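You operate a simulated robot arm through the tools that you are given. There is no shell and no other tool.

You run a simulated robot arm. Do the job below in one go: nothing can be reset, and whatever is moved stays where it is left.

Task
Switch the small press's heat off, free its ram and lay its block on the table beside it.
Fine: red lever on FREE; open the mesh door once the ram is up; door and tray end open; leave the other blocks and the dial.

Only the result counts: the job must be done as asked and must still hold three seconds after the hand-in. Knocking over, shifting, dropping, spilling or breaking anything else fails it.

Robot
A 6-joint arm with a two-finger gripper, fixed in place. Base frame: the origin is at the foot of the arm, x ahead of it, y to its left, z up. Readings come in mm, rad, newtons and seconds.
Its first joint turns from -2.897 to 2.897 rad. Payload 2.45 kg.
Tool frame: the origin (TCP) lies between the finger pads and is the grasp point; the fingertips stand 20 mm ahead of it; z points along the fingers, y is the line along which they close. The gripper opens to 140 mm. The gripper's body begins 168 mm behind the TCP.
Orientation is told as [roll, pitch, yaw] about the base's x, y, z axes, in that order, counted from this pose: with the fingers straight down and closing along the base's y, the tool's x points along the base's -x, its y along +y and its z along -z.

Tools
- The arm moves only by the tool move_arm. Its argument "moves" is a list of rows, each an object of numbers (a shift or turn left out is 0, a gripper value left out holds the last): "dx", "dy", "dz": the shift along the tool's x, y, z in mm; "wx", "wy", "wz": the turn, a rotation vector about the tool's x, y, z in rad. In form: [{"dx": .., "dy": .., "dz": .., "wx": .., "wy": .., "wz": ..}, ...]. A call has 1 to 20 rows; each row is the pose to reach, as a shift and turn from the pose commanded when the call began, along the tool's axes at that moment. "fingers" is the opening, from 0 (shut) to 1 (fully open), set as the call begins (left out, the last holds). Rows are played at 5 a second. More than 50 mm and 0.15 rad between two rows, or a gripper value outside its range, and nothing of the call is played. Where a pose cannot be reached the arm comes as near as it can. A force on the tool above 40 N (or 10 N above the force at the start of the call, whichever is more), or a blocked arm, ends the call early, and 0.2 s more pass. Each finger travels about 45 mm/s and halts on what it meets, pressing with about 42 N; the grip force reading is that of the motor and also rises with nothing between the fingers. The clock runs only during rows and for 0.2 s after the last one: add rows that repeat a pose to give the fingers time. The reply holds the time, the measured pose of the TCP, the force on the tool along the base axes, the opening and the grip force, in the units named above and with some noise, with the torque about the TCP (base axes, N m) and any sound that the robot's microphone picked up.
- Cameras (640 x 400 px; columns grow to the right, rows downward): "scene" is fixed at [51.2, -649, 1426]; the picture's right is [0.77, -0.64, 0.00], its down [-0.20, -0.23, -0.95] and it looks along [0.61, 0.73, -0.31] (base axes); focal length 347 px, centre (320, 200). "wrist" rides on the gripper at [78, 11, -209] in the tool frame; the picture's right is [-0.14, 0.99, 0.00], its down [-0.92, -0.13, -0.37] and it looks along [-0.37, -0.05, 0.93] (tool axes); focal length 280 px, centre (320, 200). There is no depth. A picture from a camera that has moved, and an enlarged one, comes with that camera's place and axes in the base frame and with its lens.
- snapshot(camera): a new picture of that camera. The clock stands still meanwhile.
- zoom(camera, box): a new picture of the part [left, top, right, bottom] of that camera's present view, enlarged. The clock stands still meanwhile.
- sign_off(): hands the job in; it is judged then, once.

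Nothing tells you positions but the pictures and the camera data. Unless the task says otherwise, let go and move clear before handing in.

The tools are called after "Request:" as a command line: name --argument value ..., lists and objects as JSON in quotes. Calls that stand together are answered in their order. move_arm: Moves the arm, as the interface text tells. Its arguments: {"type":"object","properties":{"moves":{"type":"array","items":{"type":"object","properties":{"dx":{"type":"number"},"dy":{"type":"number"},"dz":{"type":"number"},"wx":{"type":"number"},"wy":{"type":"number"},"wz":{"type":"number"}}}},"fingers":{"type":"number"}},"required":["moves"]} The other tools are called the same way: snapshot (camera) takes a picture; zoom (camera, box) takes an enlarged picture of a part of a camera's view; sign_off () hands the job in.

At the start:

```text
t: 0.0
eef_pos: [577.7, 379.9, 1384.8]
tool_rot: [0.0, -0.002, 0.0]
wrist_force: [0.3, -0.1, -0.2]
ft_torque: [0.01, -0.02, -0.02]
gripper_width: 140.0
gripper_force: 0.0
```

scene: 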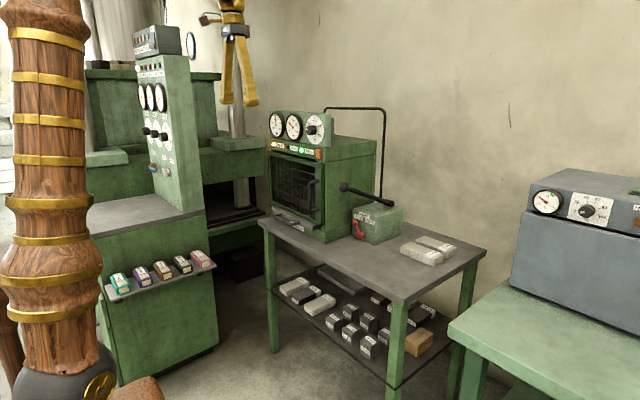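
wrist: 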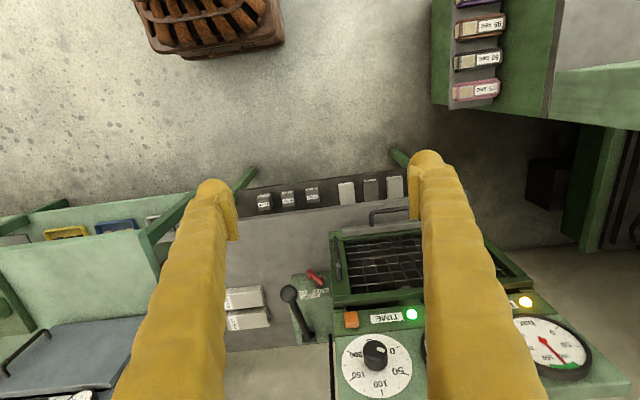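

I see a small green press on a table, with gauges on top, a mesh door on its front, a red lever and a black-knobbed pump handle at its side. I'll zoom in to read the details before moving.

Request:
zoom --camera "scene" --box '[250, 90, 410, 190]'

Request:
zoom --camera "scene" --box '[250, 160, 490, 310]'

Request:
zoom --camera "wrist" --box '[200, 200, 440, 400]'

Request:
zoom --camera "wrist" --box '[320, 200, 640, 400]'

```text
4.00 times, centred on (330, 140) of scene
camera zoom: at [51.2, -649.0, 1426.0], right [0.77, -0.64, 0.0], down [-0.2, -0.23, -0.95], along [0.61, 0.73, -0.31], focal length 1388 px, centre (280, 440)
```

zoom: 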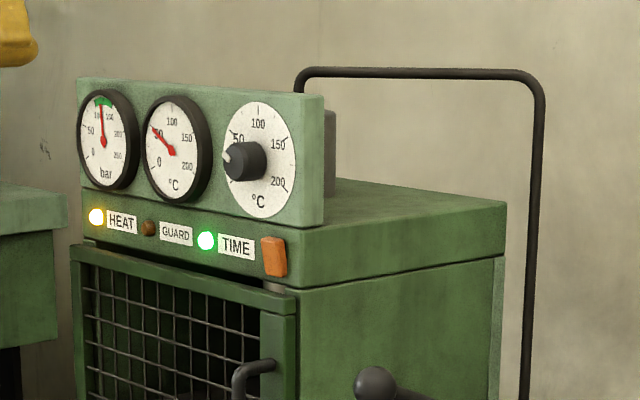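

```text
2.67 times, centred on (370, 235) of scene
camera zoom: at [51.2, -649.0, 1426.0], right [0.77, -0.64, 0.0], down [-0.2, -0.23, -0.95], along [0.61, 0.73, -0.31], focal length 925 px, centre (187, 107)
```

zoom: 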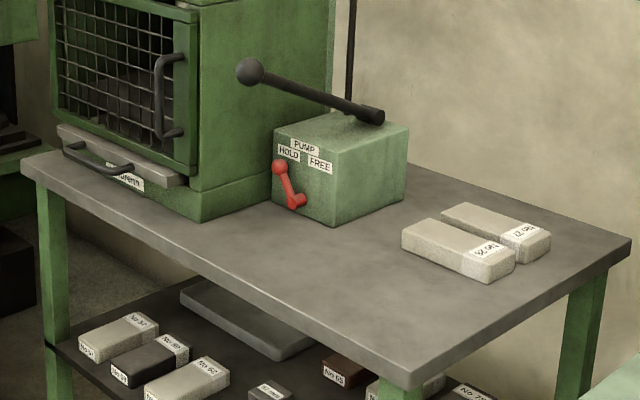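

```text
2.00 times, centred on (320, 300) of wrist
camera zoom: at [499.0, 391.5, 1593.8], right [0.14, 0.99, 0.0], down [0.92, -0.13, 0.37], along [0.37, -0.05, -0.93], focal length 561 px, centre (320, 0)
```

zoom: 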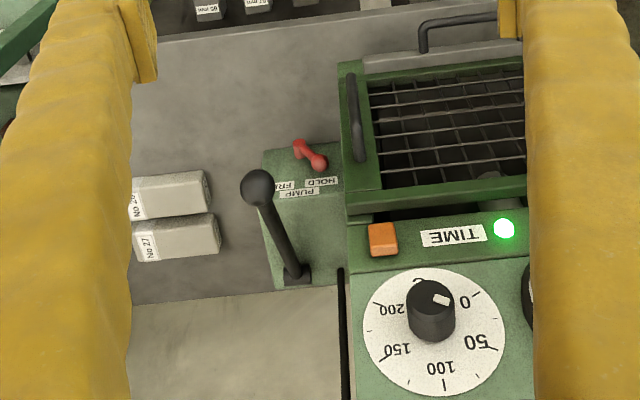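

```text
2.00 times, centred on (480, 300) of wrist
camera zoom: at [499.0, 391.5, 1593.8], right [0.14, 0.99, 0.0], down [0.92, -0.13, 0.37], along [0.37, -0.05, -0.93], focal length 561 px, centre (0, 0)
```

zoom: 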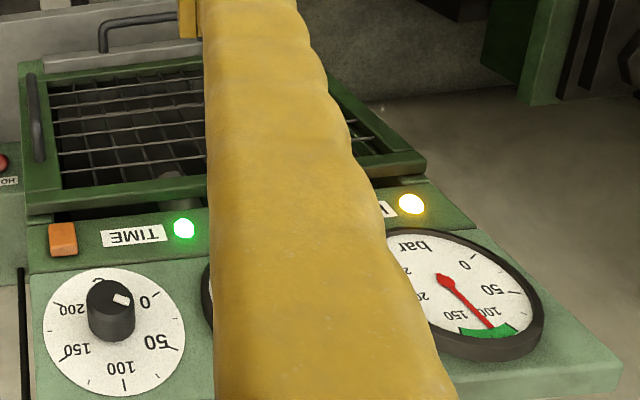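

The press front faces the robot (-x): the panel and orange switch are near x≈905, y≈393, z≈1180, and the pump box with the red lever near x≈1045, y≈315, z≈885. I'll zoom in further to understand each mechanism.

Request:
zoom --camera "scene" --box '[268, 138, 332, 178]'

Request:
zoom --camera "scene" --box '[340, 190, 404, 250]'

Request:
zoom --camera "scene" --box '[260, 145, 340, 245]'

Request:
zoom --camera "wrist" --box '[290, 240, 420, 340]'

Request:
zoom --camera "scene" --box '[500, 160, 640, 260]'

Request:
zoom --camera "scene" --box '[80, 20, 270, 140]'

```text
10.00 times, centred on (300, 158) of scene
camera zoom: at [51.2, -649.0, 1426.0], right [0.77, -0.64, 0.0], down [-0.2, -0.23, -0.95], along [0.61, 0.73, -0.31], focal length 3470 px, centre (520, 620)
```

zoom: 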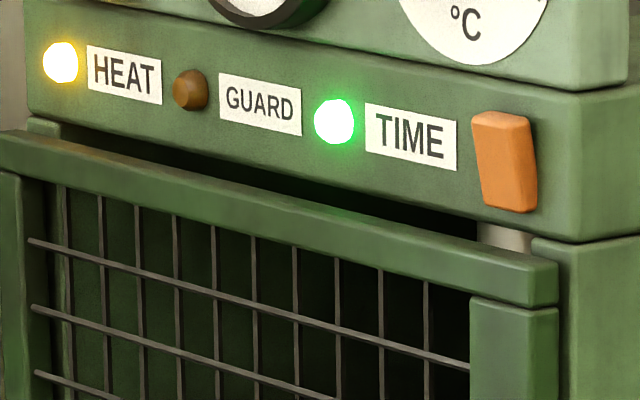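

```text
6.67 times, centred on (372, 220) of scene
camera zoom: at [51.2, -649.0, 1426.0], right [0.77, -0.64, 0.0], down [-0.2, -0.23, -0.95], along [0.61, 0.73, -0.31], focal length 2313 px, centre (-27, 67)
```

zoom: 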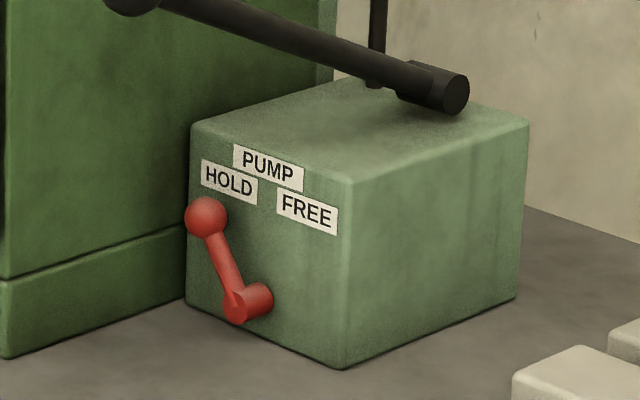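

```text
4.00 times, centred on (300, 195) of scene
camera zoom: at [51.2, -649.0, 1426.0], right [0.77, -0.64, 0.0], down [-0.2, -0.23, -0.95], along [0.61, 0.73, -0.31], focal length 1388 px, centre (400, 220)
```

zoom: 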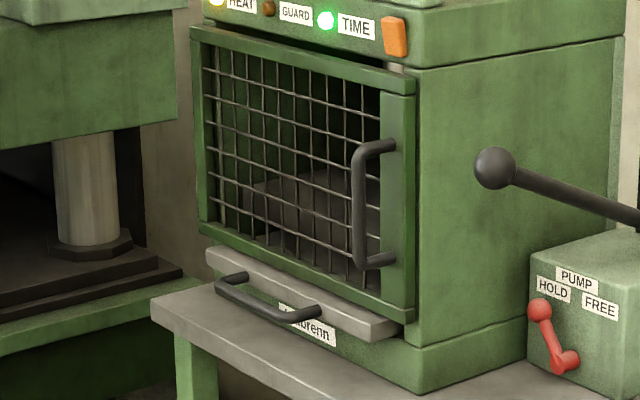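

```text
4.00 times, centred on (355, 290) of wrist
camera zoom: at [499.0, 391.5, 1593.8], right [0.14, 0.99, 0.0], down [0.92, -0.13, 0.37], along [0.37, -0.05, -0.93], focal length 1122 px, centre (180, -160)
```

zoom: 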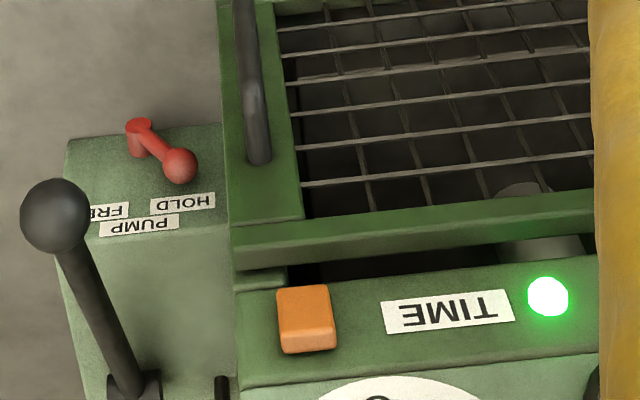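

```text
4.00 times, centred on (570, 210) of scene
camera zoom: at [51.2, -649.0, 1426.0], right [0.77, -0.64, 0.0], down [-0.2, -0.23, -0.95], along [0.61, 0.73, -0.31], focal length 1388 px, centre (-680, 160)
```

zoom: 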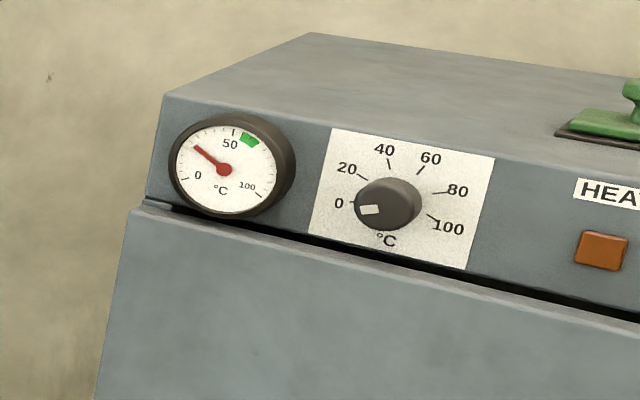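

```text
3.33 times, centred on (175, 80) of scene
camera zoom: at [51.2, -649.0, 1426.0], right [0.77, -0.64, 0.0], down [-0.2, -0.23, -0.95], along [0.61, 0.73, -0.31], focal length 1157 px, centre (803, 600)
```

zoom: 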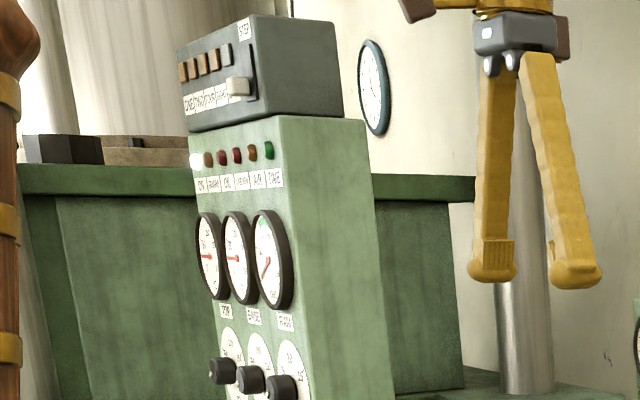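

The HEAT lamp is lit, the orange rocker's top half sticks out, and the red lever stands on HOLD. I take the door handle to be at about (855, 383, 1015) with the hinge on the +y side. First I'll turn the tool to point forward (+x) while moving to a spot in front of the panel.

Request:
move_arm --fingers 0.0 --moves '[{"dx": 0, "dy": 0, "dz": 0, "wy": -0.13}, {"dx": 0, "dy": 0, "dz": 0, "wy": -0.26}, {"dx": 0, "dy": 0, "dz": 10, "wy": -0.39}, {"dx": 0, "dy": 0, "dz": 20, "wy": -0.52}, {"dx": -10, "dy": 0, "dz": 30, "wy": -0.65}, {"dx": -20, "dy": 0, "dz": 40, "wy": -0.78}, {"dx": -30, "dy": 0, "dz": 55, "wy": -0.91}, {"dx": -40, "dy": 0, "dz": 70, "wy": -1.04}, {"dx": -50, "dy": 5, "dz": 85, "wy": -1.17}, {"dx": -60, "dy": 10, "dz": 100, "wy": -1.3}, {"dx": -70, "dy": 10, "dz": 115, "wy": -1.43}, {"dx": -80, "dy": 13, "dz": 125, "wy": -1.57}]'

Request:
snapshot --camera "scene"

Request:
snapshot --camera "wrist"

```text
t: 2.6
eef_pos: [658.0, 393.5, 1260.1]
tool_rot: [2.669, -1.568, -2.666]
wrist_force: [-0.3, -0.6, -0.9]
ft_torque: [0.02, 0.01, 0.0]
gripper_width: 0.0
gripper_force: 29.5
```

```text
taken
```

scene: 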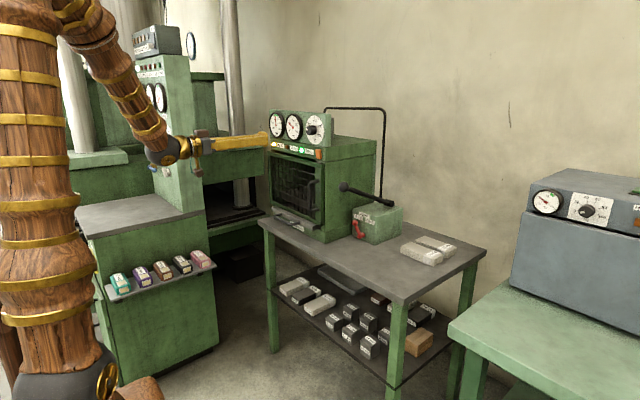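

```text
taken
camera wrist: at [449.3, 404.2, 1181.8], right [0.0, 0.99, 0.14], down [-0.37, -0.13, 0.92], along [0.93, -0.05, 0.37], focal length 280 px, centre (320, 200)
```

wrist: 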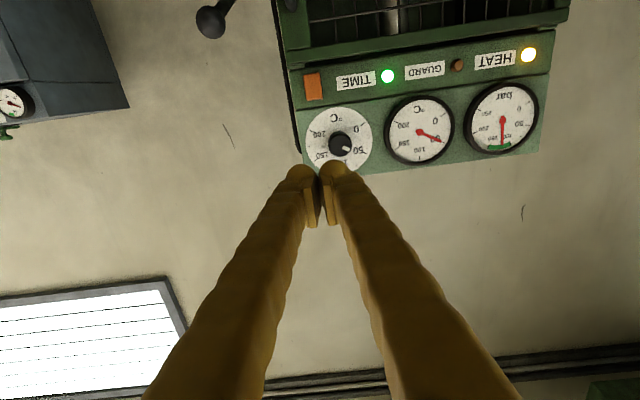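

The tool now points forward and the panel is in view upside-down. I'll enlarge the orange rocker to see which half stands out.

Request:
zoom --camera "wrist" --box '[280, 50, 360, 110]'

Request:
zoom --camera "wrist" --box '[270, 0, 590, 180]'

```text
6.67 times, centred on (320, 80) of wrist
camera zoom: at [449.3, 404.2, 1181.8], right [0.0, 0.99, 0.14], down [-0.37, -0.13, 0.92], along [0.93, -0.05, 0.37], focal length 1869 px, centre (320, 1000)
```

zoom: 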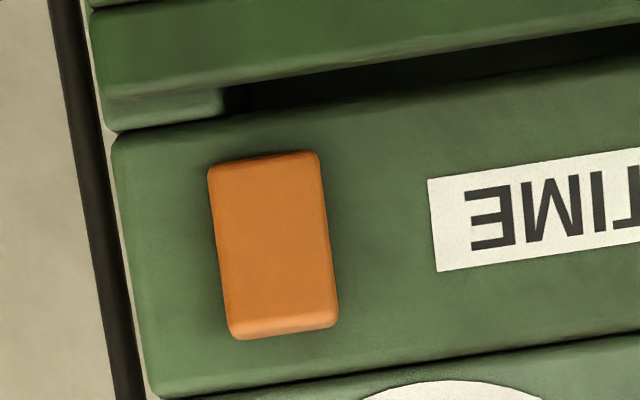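

```text
2.00 times, centred on (430, 90) of wrist
camera zoom: at [449.3, 404.2, 1181.8], right [0.0, 0.99, 0.14], down [-0.37, -0.13, 0.92], along [0.93, -0.05, 0.37], focal length 561 px, centre (100, 420)
```

zoom: 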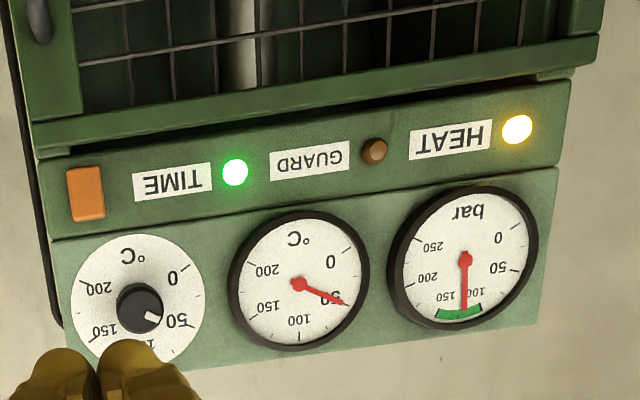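

The rocker's upper half stands proud, so pressing it in should switch the heat off. I'll tilt the closed fingers 30° down so that only one edge touches the upper half, and stop short of it first.

Request:
move_arm --moves '[{"dx": 15, "dy": 0.5, "dz": 35, "wy": 0.1}, {"dx": 30, "dy": 1, "dz": 75, "wy": 0.2}, {"dx": 45, "dy": 1.5, "dz": 115, "wy": 0.32}, {"dx": 60, "dy": 1.5, "dz": 150, "wy": 0.43}, {"dx": 75, "dy": 1.5, "dz": 182, "wy": 0.523}]'

Request:
snapshot --camera "wrist"

Request:
zoom --camera "scene" --box '[240, 100, 340, 170]'

```text
t: 3.8
eef_pos: [840.3, 393.7, 1185.3]
tool_rot: [0.004, -1.048, -0.002]
wrist_force: [0.2, -0.4, -0.3]
ft_torque: [0.03, 0.01, -0.01]
gripper_width: 0.1
gripper_force: 29.2
```

```text
taken
camera wrist: at [619.5, 405.0, 1222.8], right [0.07, 0.99, 0.12], down [0.14, -0.13, 0.98], along [0.99, -0.05, -0.15], focal length 280 px, centre (320, 200)
```

wrist: 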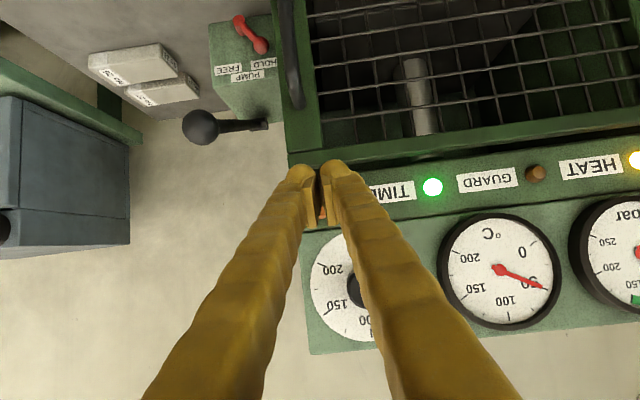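

```text
5.71 times, centred on (290, 135) of scene
camera zoom: at [51.2, -649.0, 1426.0], right [0.77, -0.64, 0.0], down [-0.2, -0.23, -0.95], along [0.61, 0.73, -0.31], focal length 1983 px, centre (491, 571)
```

zoom: 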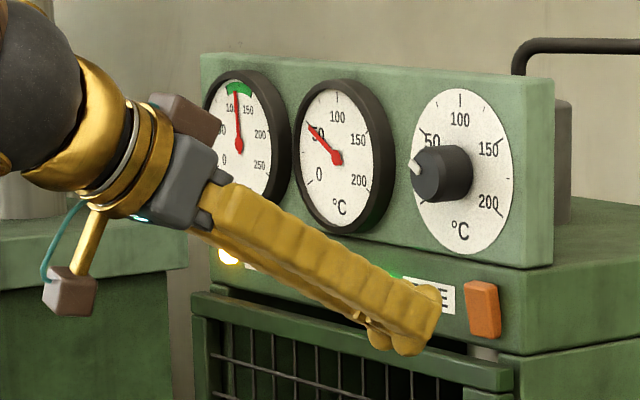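

The fingertip edge is lined up with the upper half of the rocker, about 30–40 mm short of it. I'll creep forward in small steps and watch the force.

Request:
move_arm --moves '[{"dx": -1.5, "dy": 1.3, "dz": 10.7}, {"dx": -6.5, "dy": 1.3, "dz": 19.3}, {"dx": -9, "dy": 1.3, "dz": 23.7}, {"dx": -11.5, "dy": 1.3, "dz": 28}, {"dx": -14, "dy": 1.3, "dz": 32.3}]'

Request:
zoom --camera "scene" --box '[260, 130, 340, 180]'

Request:
zoom --camera "wrist" --box '[260, 120, 480, 260]'

```text
t: 5.0
eef_pos: [874.2, 397.1, 1181.1]
tool_rot: [0.0, -1.049, 0.0]
wrist_force: [-0.1, 0.2, 0.4]
ft_torque: [0.02, -0.02, 0.0]
gripper_width: 0.2
gripper_force: 28.8
```

```text
8.00 times, centred on (300, 155) of scene
camera zoom: at [51.2, -649.0, 1426.0], right [0.77, -0.64, 0.0], down [-0.2, -0.23, -0.95], along [0.61, 0.73, -0.31], focal length 2776 px, centre (480, 560)
```

zoom: 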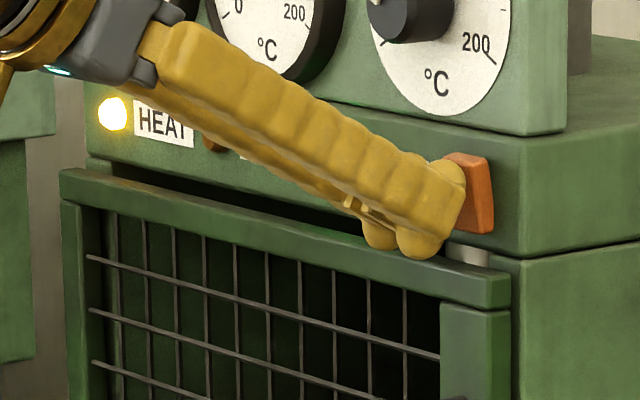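

```text
2.86 times, centred on (370, 190) of wrist
camera zoom: at [654.9, 407.5, 1217.6], right [0.07, 0.99, 0.12], down [0.14, -0.13, 0.98], along [0.99, -0.05, -0.15], focal length 801 px, centre (177, 229)
```

zoom: 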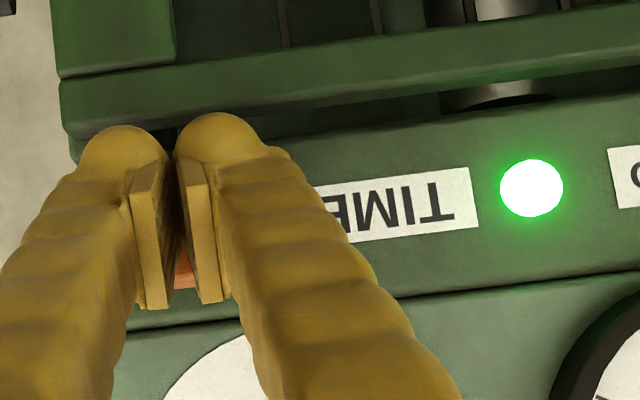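

No contact yet; the tip is just in front of the rocker's upper half. I'll keep creeping forward.

Request:
move_arm --moves '[{"dx": -1.5, "dy": -1, "dz": 2.6}, {"dx": -3, "dy": -1.5, "dz": 5.2}, {"dx": -4.5, "dy": -1.5, "dz": 7.8}, {"dx": -6, "dy": -1.5, "dz": 10.4}]'

Request:
zoom --camera "scene" --box '[260, 130, 340, 180]'

```text
t: 6.0
eef_pos: [885.8, 395.4, 1182.8]
tool_rot: [0.001, -1.051, -0.002]
wrist_force: [-15.3, -0.8, 11.1]
ft_torque: [0.06, -0.31, -0.04]
gripper_width: 6.0
gripper_force: 29.5
```

```text
8.00 times, centred on (300, 155) of scene
camera zoom: at [51.2, -649.0, 1426.0], right [0.77, -0.64, 0.0], down [-0.2, -0.23, -0.95], along [0.61, 0.73, -0.31], focal length 2776 px, centre (480, 560)
```

zoom: 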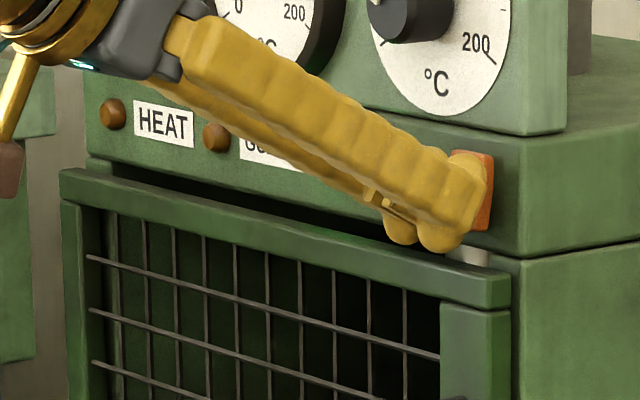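

The HEAT lamp has gone out. I'll back straight off and check that the rocker stays.

Request:
move_arm --moves '[{"dx": 5, "dy": 0, "dz": -8.7}, {"dx": 15, "dy": 0, "dz": -26}, {"dx": 30, "dy": 0, "dz": -52}, {"dx": 45, "dy": 0, "dz": -78}]'

Request:
zoom --camera "scene" --box '[250, 100, 410, 200]'

Request:
snapshot --camera "wrist"

```text
t: 7.0
eef_pos: [796.1, 395.2, 1180.9]
tool_rot: [0.001, -1.05, 0.002]
wrist_force: [-0.9, -0.4, 0.7]
ft_torque: [0.0, 0.0, -0.02]
gripper_width: 0.1
gripper_force: 29.3
```

```text
4.00 times, centred on (330, 150) of scene
camera zoom: at [51.2, -649.0, 1426.0], right [0.77, -0.64, 0.0], down [-0.2, -0.23, -0.95], along [0.61, 0.73, -0.31], focal length 1388 px, centre (280, 400)
```

zoom: 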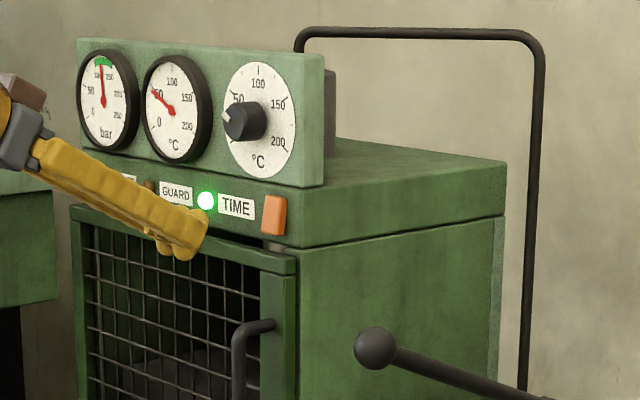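

```text
taken
camera wrist: at [576.2, 405.7, 1218.0], right [0.07, 0.99, 0.12], down [0.14, -0.13, 0.98], along [0.99, -0.05, -0.15], focal length 280 px, centre (320, 200)
```

wrist: 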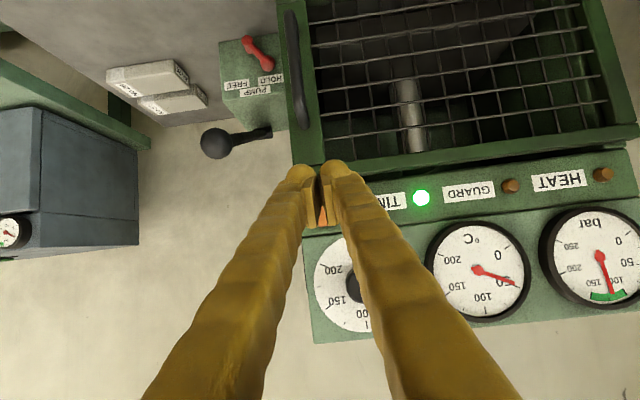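

Heat is off: the HEAT lamp is dark and the rocker has flipped. Next is the red lever, which I take to have its knob at (1041, 316, 886) and pivot near (1063, 279, 820). I'll retreat and roll the tool by 90° so the fingers are narrow in y beside the press wall.

Request:
move_arm --moves '[{"dx": 10, "dz": -17, "wz": -0.14}, {"dx": 20, "dz": -34, "wz": -0.28}, {"dx": 30, "dz": -52, "wz": -0.42}, {"dx": 40, "dz": -69, "wz": -0.56}, {"dx": 48, "dz": -83, "wz": -0.7}, {"dx": 48, "dz": -83, "wz": -0.84}, {"dx": 48, "dz": -83, "wz": -0.98}, {"dx": 48, "dz": -83, "wz": -1.12}, {"dx": 48, "dz": -83, "wz": -1.26}, {"dx": 48, "dz": -83, "wz": -1.4}, {"dx": 48, "dz": -83, "wz": -1.5}, {"dx": 48, "dz": -83, "wz": -1.571}]'

Request:
snapshot --camera "scene"

Request:
snapshot --camera "wrist"

```text
t: 9.6
eef_pos: [701.1, 394.5, 1180.6]
tool_rot: [-1.048, 0.001, 1.572]
wrist_force: [-0.2, 0.2, 0.2]
ft_torque: [0.02, 0.03, -0.01]
gripper_width: 0.2
gripper_force: 29.3
```

```text
taken
```

scene: 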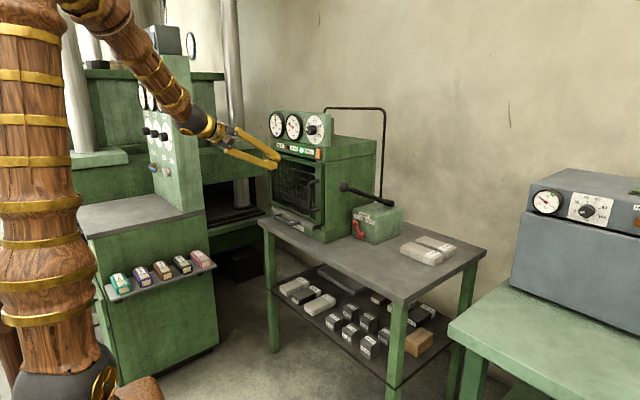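

```text
taken
camera wrist: at [514.6, 316.6, 1275.8], right [-0.49, 0.14, -0.86], down [-0.26, 0.92, 0.29], along [0.83, 0.37, -0.42], focal length 280 px, centre (320, 200)
```

wrist: 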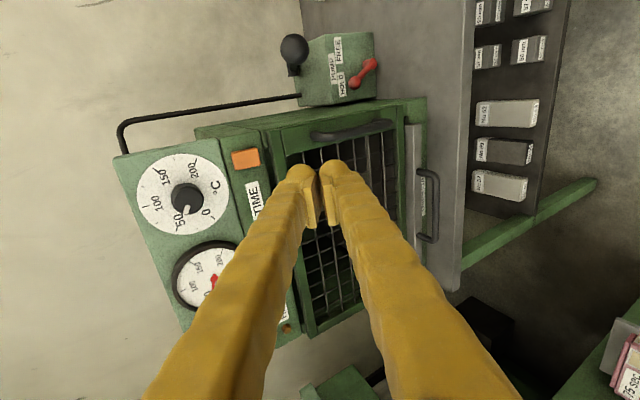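

The tool is rolled and clear. I'll now level it and lower it to the lever's height, well in front of the pump box, with the fingers half open.

Request:
move_arm --fingers 0.5 --moves '[{"dx": 11, "dy": 28, "dz": 22, "wx": 0.065}, {"dx": 22, "dy": 57, "dz": 44, "wx": 0.13}, {"dx": 33, "dy": 85, "dz": 66, "wx": 0.2}, {"dx": 45, "dy": 114, "dz": 88, "wx": 0.26}, {"dx": 56, "dy": 142, "dz": 110, "wx": 0.33}, {"dx": 68, "dy": 171, "dz": 132, "wx": 0.39}, {"dx": 79, "dy": 200, "dz": 155, "wx": 0.46}, {"dx": 90, "dy": 228, "dz": 177, "wx": 0.523}]'

Request:
snapshot --camera "scene"

Request:
snapshot --camera "wrist"

```text
t: 11.4
eef_pos: [740.6, 304.4, 894.4]
tool_rot: [-1.572, -0.001, 1.571]
wrist_force: [-0.2, 0.7, -0.2]
ft_torque: [-0.02, -0.01, -0.02]
gripper_width: 69.8
gripper_force: 0.1
```

```text
taken
```

scene: 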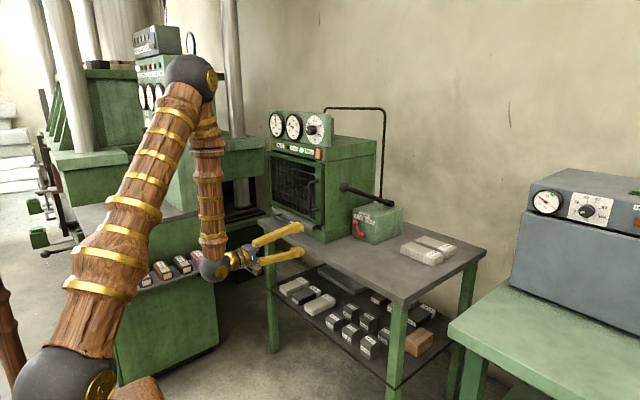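

```text
taken
camera wrist: at [531.8, 226.7, 883.2], right [0.0, 0.14, -0.99], down [-0.37, 0.92, 0.13], along [0.93, 0.37, 0.05], focal length 280 px, centre (320, 200)
```

wrist: 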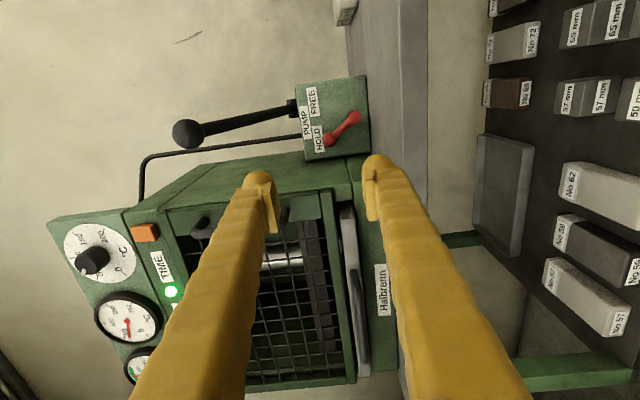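

I can see the lever well from here: the knob sits beside HOLD. I'll zoom in for finer measurements of the knob, pivot and gap to the press wall.

Request:
zoom --camera "wrist" --box '[270, 60, 400, 180]'

Request:
zoom --camera "scene" --box '[340, 190, 410, 250]'

```text
3.33 times, centred on (335, 120) of wrist
camera zoom: at [531.8, 226.7, 883.2], right [0.0, 0.14, -0.99], down [-0.37, 0.92, 0.13], along [0.93, 0.37, 0.05], focal length 935 px, centre (270, 467)
```

zoom: 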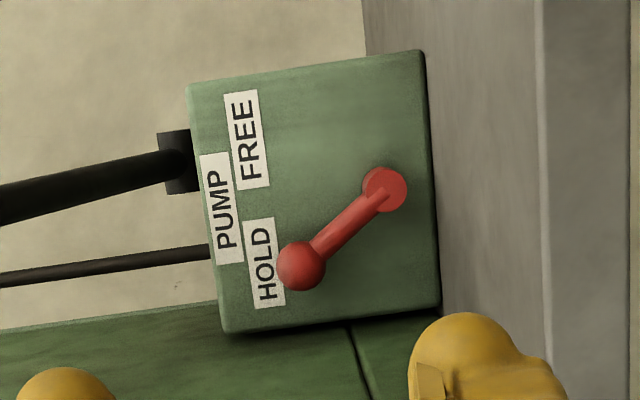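

```text
6.67 times, centred on (375, 220) of scene
camera zoom: at [51.2, -649.0, 1426.0], right [0.77, -0.64, 0.0], down [-0.2, -0.23, -0.95], along [0.61, 0.73, -0.31], focal length 2313 px, centre (-47, 67)
```

zoom: 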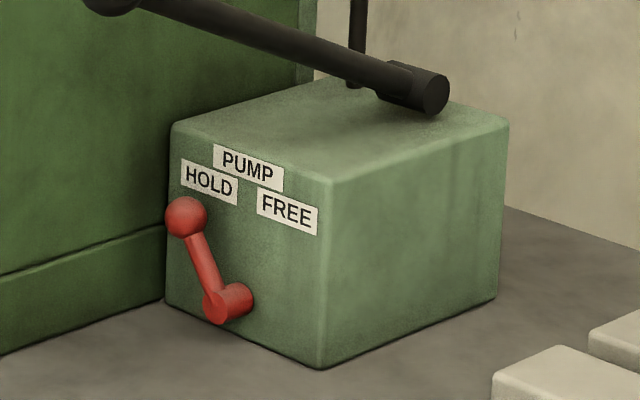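

Refined: the knob is at about (1039, 316, 880), the pivot at (1037, 285, 829), and the press wall at y≈357. I'll straddle the knob vertically, with the lower finger between the lever arm and the wall, and first move to a stop short of the lever.

Request:
move_arm --fingers 0.571 --moves '[{"dx": -3.5, "dy": 1, "dz": 44, "wy": -0.02}, {"dx": -7, "dy": 2, "dz": 88, "wy": -0.04}, {"dx": -10.5, "dy": 3, "dz": 132, "wy": -0.06}, {"dx": -14, "dy": 4, "dz": 176, "wy": -0.08}, {"dx": -17.6, "dy": 4.4, "dz": 219.4, "wy": -0.1}]'

Request:
snapshot --camera "wrist"

Request:
zoom --camera "scene" --box '[250, 170, 410, 280]'

```text
t: 12.6
eef_pos: [960.4, 324.4, 890.2]
tool_rot: [-1.569, 0.0, 1.672]
wrist_force: [-0.6, -0.1, 0.1]
ft_torque: [0.03, -0.01, 0.0]
gripper_width: 79.9
gripper_force: 0.1
```

```text
taken
camera wrist: at [759.7, 224.6, 880.0], right [-0.01, 0.14, -0.99], down [-0.46, 0.88, 0.13], along [0.89, 0.46, 0.05], focal length 280 px, centre (320, 200)
```

wrist: 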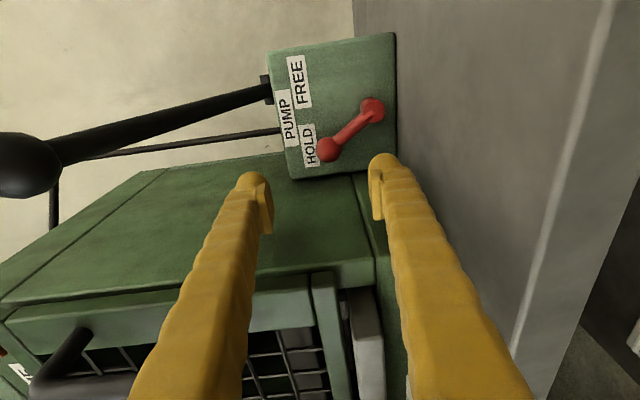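

```text
3.64 times, centred on (330, 225) of scene
camera zoom: at [51.2, -649.0, 1426.0], right [0.77, -0.64, 0.0], down [-0.2, -0.23, -0.95], along [0.61, 0.73, -0.31], focal length 1262 px, centre (284, 109)
```

zoom: 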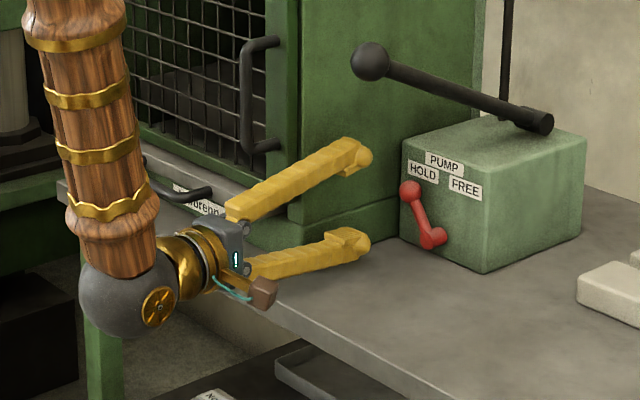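

The fingers line up above and below the knob. I'll go forward so the lower finger sits beside the lever arm, then look again before pushing.

Request:
move_arm --moves '[{"dx": 1.8, "dz": 23.3}, {"dx": 3.6, "dz": 46.5}, {"dx": 4.5, "dz": 58}, {"dx": 5.4, "dz": 69.8}]'

Request:
snapshot --camera "wrist"

Request:
zoom --camera "scene" --box '[300, 170, 410, 260]'

```text
t: 13.6
eef_pos: [1029.7, 324.9, 890.5]
tool_rot: [-1.571, -0.001, 1.671]
wrist_force: [-0.5, 0.1, 0.4]
ft_torque: [-0.02, 0.03, 0.01]
gripper_width: 79.9
gripper_force: 0.0
```

```text
taken
camera wrist: at [830.4, 225.4, 879.6], right [-0.01, 0.14, -0.99], down [-0.46, 0.88, 0.13], along [0.89, 0.46, 0.05], focal length 280 px, centre (320, 200)
```

wrist: 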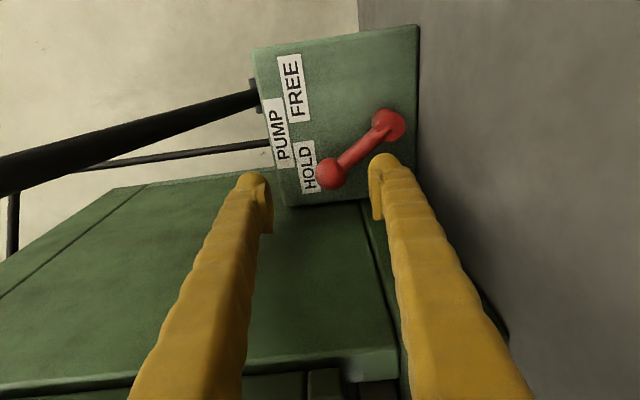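

```text
4.44 times, centred on (355, 215) of scene
camera zoom: at [51.2, -649.0, 1426.0], right [0.77, -0.64, 0.0], down [-0.2, -0.23, -0.95], along [0.61, 0.73, -0.31], focal length 1542 px, centre (164, 133)
```

zoom: 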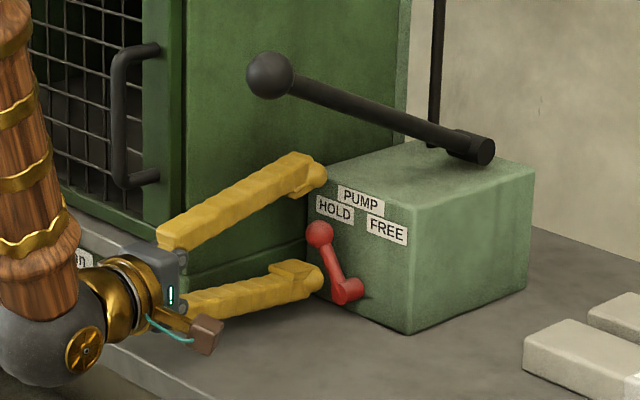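

The lower finger is beside the arm with clearance to the wall. I'll push in -y gently to bring the lever towards vertical.

Request:
move_arm --moves '[{"dx": 4, "dz": -0.4}, {"dx": 8, "dz": -0.8}, {"dx": 12, "dz": -1.2}, {"dx": 16, "dz": -1.6}, {"dx": 20, "dz": -2}, {"dx": 24, "dz": -2.4}]'

Request:
snapshot --camera "wrist"

Request:
zoom --camera "scene" --box '[300, 170, 410, 260]'

```text
t: 14.8
eef_pos: [1029.3, 308.5, 890.7]
tool_rot: [-1.573, 0.0, 1.677]
wrist_force: [-2.3, 2.4, -0.9]
ft_torque: [0.18, 0.14, 0.0]
gripper_width: 80.6
gripper_force: 0.6
stopped in row 6: the force on the tool passed its limit at 45 N (the readings are from after the stop); the commanded pose is now the measured one
```

```text
taken
camera wrist: at [830.1, 209.1, 879.7], right [-0.01, 0.14, -0.99], down [-0.46, 0.88, 0.13], along [0.89, 0.46, 0.05], focal length 280 px, centre (320, 200)
```

wrist: 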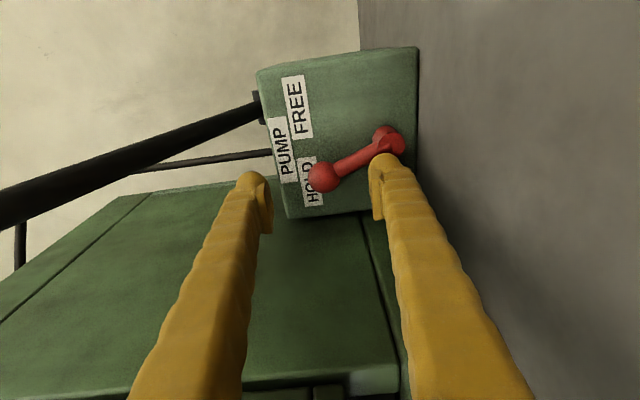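

```text
4.44 times, centred on (355, 215) of scene
camera zoom: at [51.2, -649.0, 1426.0], right [0.77, -0.64, 0.0], down [-0.2, -0.23, -0.95], along [0.61, 0.73, -0.31], focal length 1542 px, centre (164, 133)
```

zoom: 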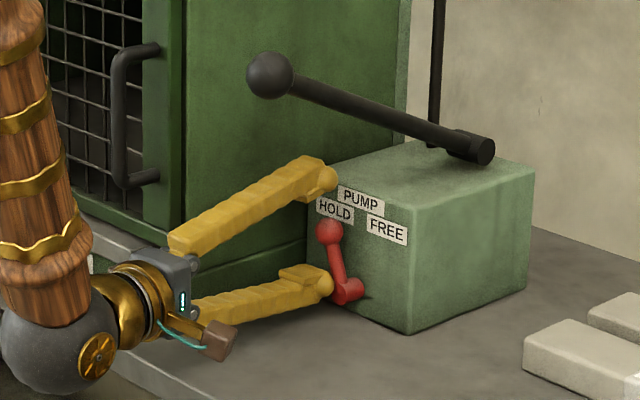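

The lever has begun to turn, but I was pushing too near its pivot and hit the force limit. I'll back off slightly, raise the lower finger to just under the knob for more leverage, and push again.

Request:
move_arm --moves '[{"dx": -6, "dz": 0.6}, {"dx": -13, "dz": 1.3}, {"dx": -13, "dy": -8, "dz": 1.3}, {"dx": -13, "dy": -16, "dz": 1.3}]'

Request:
snapshot --camera "wrist"

```text
t: 15.8
eef_pos: [1030.2, 321.9, 906.9]
tool_rot: [-1.572, 0.0, 1.677]
wrist_force: [-0.5, 0.7, 0.0]
ft_torque: [-0.03, 0.01, -0.03]
gripper_width: 79.9
gripper_force: 0.1
```

```text
taken
camera wrist: at [830.0, 221.9, 895.8], right [-0.01, 0.14, -0.99], down [-0.46, 0.88, 0.13], along [0.89, 0.46, 0.05], focal length 280 px, centre (320, 200)
```

wrist: 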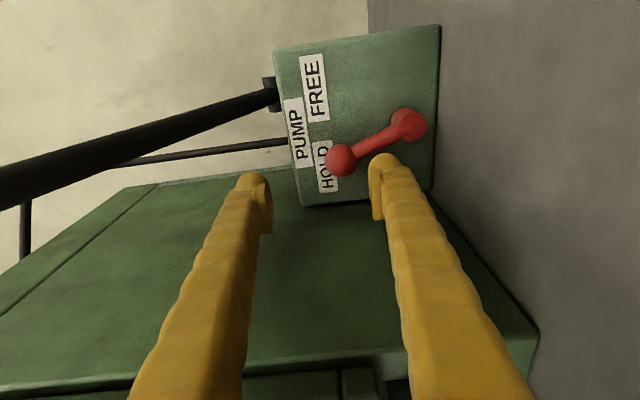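

The lever stayed where I left it, and the finger is now just below the knob. Pushing in -y again.

Request:
move_arm --moves '[{"dx": 5, "dz": -0.5}, {"dx": 10, "dz": -1}, {"dx": 14, "dz": -1.4}, {"dx": 18, "dz": -1.8}, {"dx": 22, "dz": -2.2}, {"dx": 26, "dz": -2.6}, {"dx": 30, "dz": -3}]'

Request:
snapshot --camera "wrist"

```text
t: 17.4
eef_pos: [1030.2, 291.8, 905.6]
tool_rot: [-1.571, 0.0, 1.666]
wrist_force: [-5.0, 4.8, 0.6]
ft_torque: [0.28, 0.16, 0.0]
gripper_width: 79.1
gripper_force: 0.1
```

```text
taken
camera wrist: at [829.2, 194.7, 895.9], right [-0.01, 0.14, -0.99], down [-0.45, 0.88, 0.13], along [0.89, 0.45, 0.05], focal length 280 px, centre (320, 200)
```

wrist: 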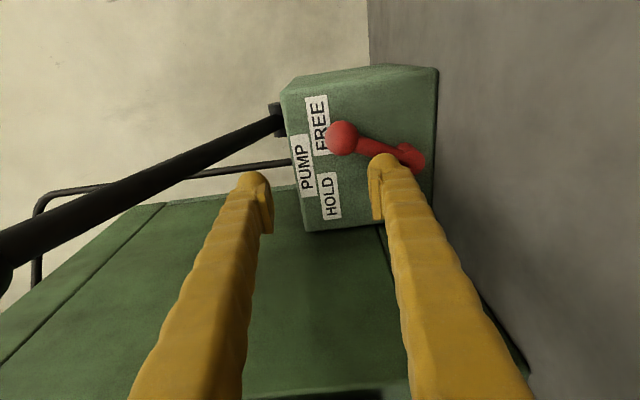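

The lever has swung over to the FREE side. I'll check the gauge and the lever from the scene camera.

Request:
zoom --camera "scene" --box '[300, 170, 410, 260]'

Request:
zoom --camera "scene" --box '[255, 100, 345, 230]'

Request:
zoom --camera "wrist" --box '[270, 60, 450, 240]'

```text
4.44 times, centred on (355, 215) of scene
camera zoom: at [51.2, -649.0, 1426.0], right [0.77, -0.64, 0.0], down [-0.2, -0.23, -0.95], along [0.61, 0.73, -0.31], focal length 1542 px, centre (164, 133)
```

zoom: 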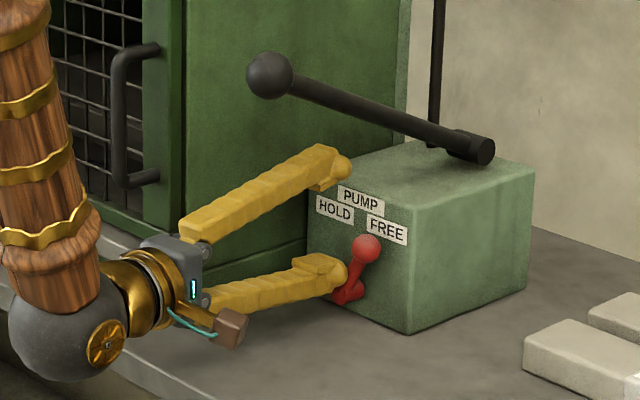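

```text
3.08 times, centred on (300, 165) of scene
camera zoom: at [51.2, -649.0, 1426.0], right [0.77, -0.64, 0.0], down [-0.2, -0.23, -0.95], along [0.61, 0.73, -0.31], focal length 1068 px, centre (382, 308)
```

zoom: 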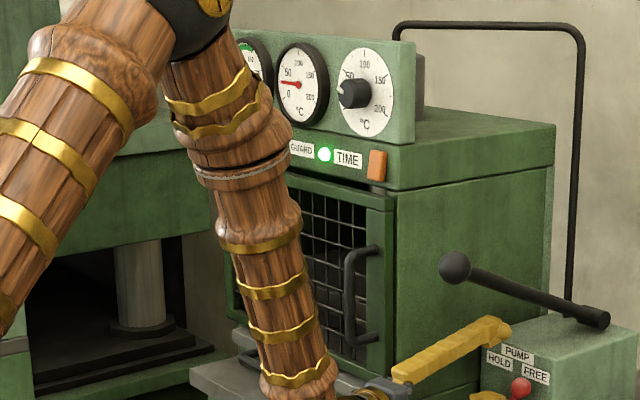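

```text
2.22 times, centred on (360, 150) of wrist
camera zoom: at [829.2, 194.7, 895.9], right [-0.01, 0.14, -0.99], down [-0.45, 0.88, 0.13], along [0.89, 0.45, 0.05], focal length 623 px, centre (231, 311)
```

zoom: 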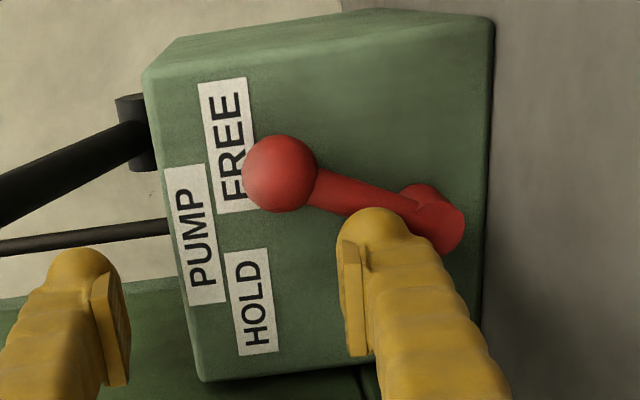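

The knob is now by FREE, though perhaps not at its stop. I'll push a little further until it resists.

Request:
move_arm --moves '[{"dx": 3, "dz": -0.3}, {"dx": 6, "dz": -0.6}, {"dx": 9, "dz": -0.9}, {"dx": 12, "dz": -1.2}, {"dx": 15, "dz": -1.5}]'

Request:
zoom --camera "wrist" --box '[270, 60, 450, 240]'

Request:
zoom --camera "scene" --box '[300, 170, 410, 260]'

```text
t: 18.6
eef_pos: [1026.9, 285.3, 906.6]
tool_rot: [-1.571, -0.001, 1.659]
wrist_force: [-3.5, 3.8, 0.7]
ft_torque: [0.21, 0.19, 0.01]
gripper_width: 80.1
gripper_force: 0.1
out of reach, approached as far as the arm can: row 1, 2, 3, 4, 5
```

```text
2.22 times, centred on (360, 150) of wrist
camera zoom: at [826.1, 188.6, 896.8], right [-0.01, 0.14, -0.99], down [-0.45, 0.88, 0.13], along [0.89, 0.45, 0.05], focal length 623 px, centre (231, 311)
```

zoom: 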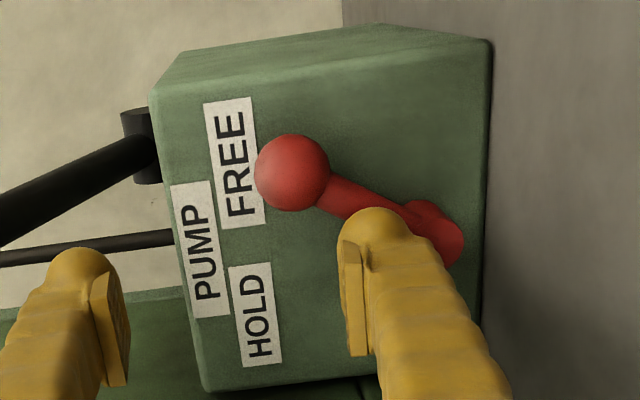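

```text
4.44 times, centred on (355, 215) of scene
camera zoom: at [51.2, -649.0, 1426.0], right [0.77, -0.64, 0.0], down [-0.2, -0.23, -0.95], along [0.61, 0.73, -0.31], focal length 1542 px, centre (164, 133)
```

zoom: 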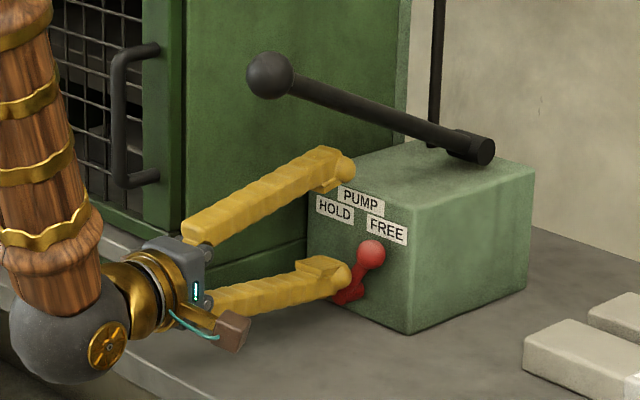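

The knob now sits at about y≈246, mirrored from HOLD, so it looks fully at FREE. I'll draw the fingers back out and check the gauge and the ram.

Request:
move_arm --moves '[{"dx": -6, "dz": 0.5}, {"dx": -8, "dz": -30}, {"dx": -10, "dz": -70}, {"dx": -14, "dz": -110}, {"dx": -18, "dz": -150}, {"dx": -22, "dz": -190}, {"dx": -26, "dz": -230}]'

Request:
snapshot --camera "scene"

Request:
snapshot --camera "wrist"

```text
t: 20.2
eef_pos: [796.4, 286.7, 907.3]
tool_rot: [-1.57, 0.002, 1.677]
wrist_force: [-0.2, 0.8, 0.1]
ft_torque: [-0.01, -0.01, -0.02]
gripper_width: 79.9
gripper_force: 0.0
```

```text
taken
```

scene: 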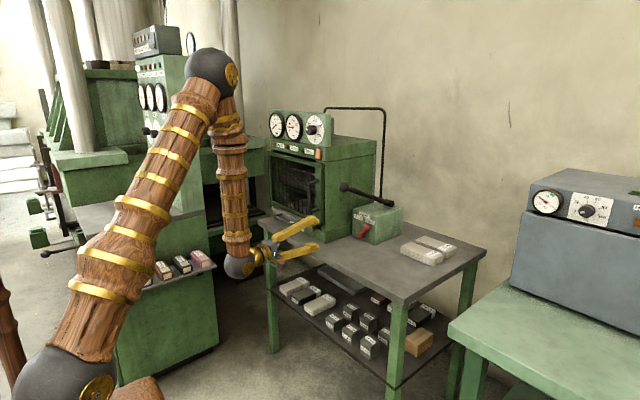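

```text
taken
camera wrist: at [596.4, 186.2, 897.1], right [-0.01, 0.14, -0.99], down [-0.46, 0.88, 0.13], along [0.89, 0.46, 0.05], focal length 280 px, centre (320, 200)
```

wrist: 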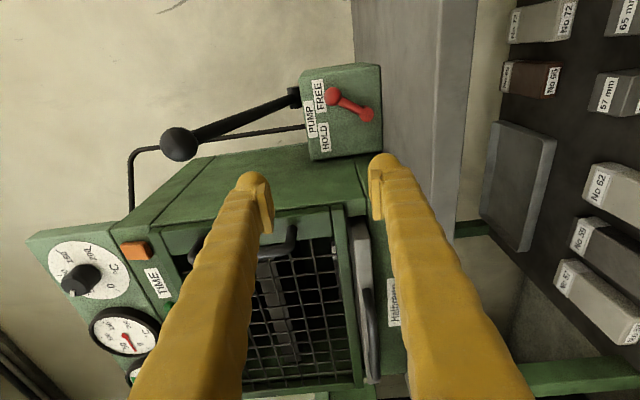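

Request:
zoom --camera "scene" --box '[260, 100, 340, 170]'

Request:
zoom --camera "wrist" --box '[280, 50, 410, 170]'

Request:
zoom --camera "scene" --box '[260, 145, 340, 245]'

Request:
zoom --camera "scene" --box '[340, 190, 410, 250]'

```text
5.71 times, centred on (300, 135) of scene
camera zoom: at [51.2, -649.0, 1426.0], right [0.77, -0.64, 0.0], down [-0.2, -0.23, -0.95], along [0.61, 0.73, -0.31], focal length 1983 px, centre (434, 571)
```

zoom: 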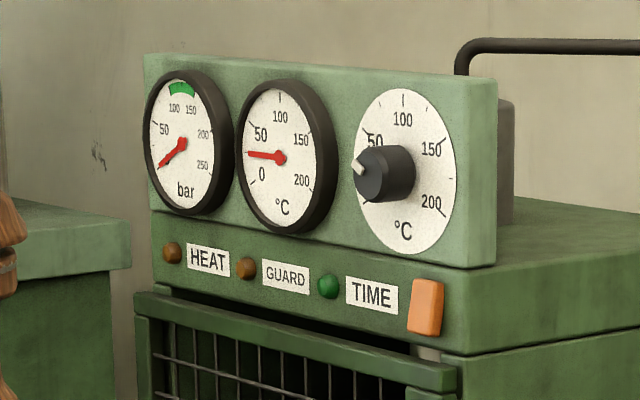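

```text
3.33 times, centred on (345, 110) of wrist
camera zoom: at [596.4, 186.2, 897.1], right [-0.01, 0.14, -0.99], down [-0.46, 0.88, 0.13], along [0.89, 0.46, 0.05], focal length 935 px, centre (237, 500)
```

zoom: 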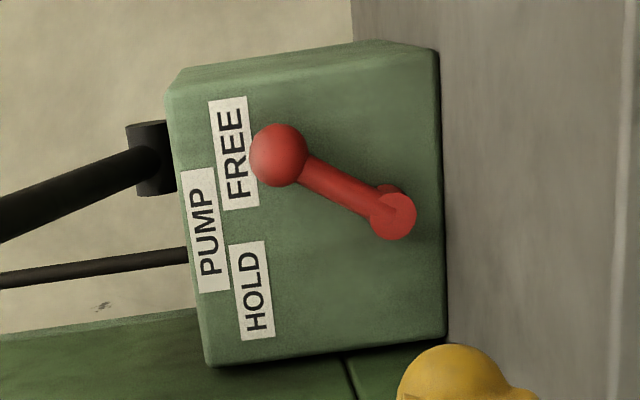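

```text
4.00 times, centred on (300, 195) of scene
camera zoom: at [51.2, -649.0, 1426.0], right [0.77, -0.64, 0.0], down [-0.2, -0.23, -0.95], along [0.61, 0.73, -0.31], focal length 1388 px, centre (400, 220)
```

zoom: 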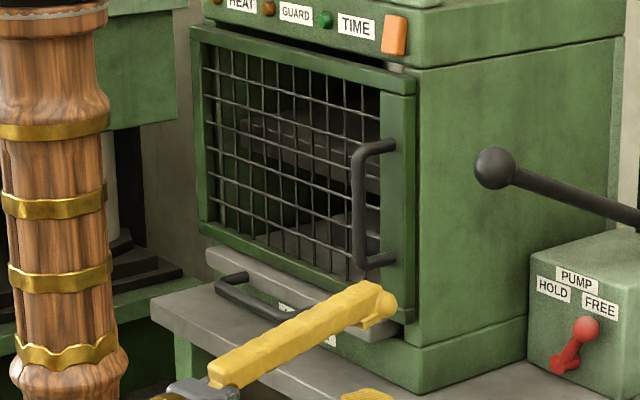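

```text
6.67 times, centred on (375, 220) of scene
camera zoom: at [51.2, -649.0, 1426.0], right [0.77, -0.64, 0.0], down [-0.2, -0.23, -0.95], along [0.61, 0.73, -0.31], focal length 2313 px, centre (-47, 67)
```

zoom: 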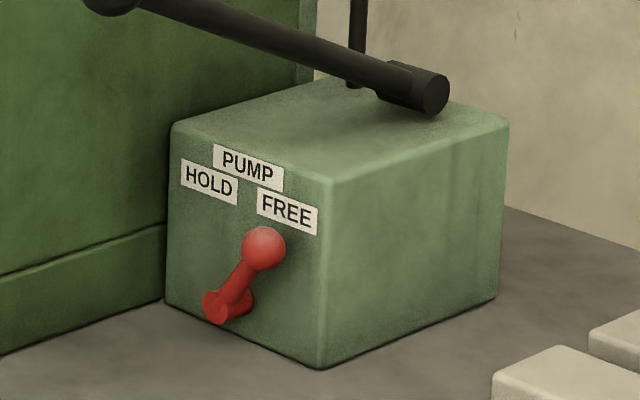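

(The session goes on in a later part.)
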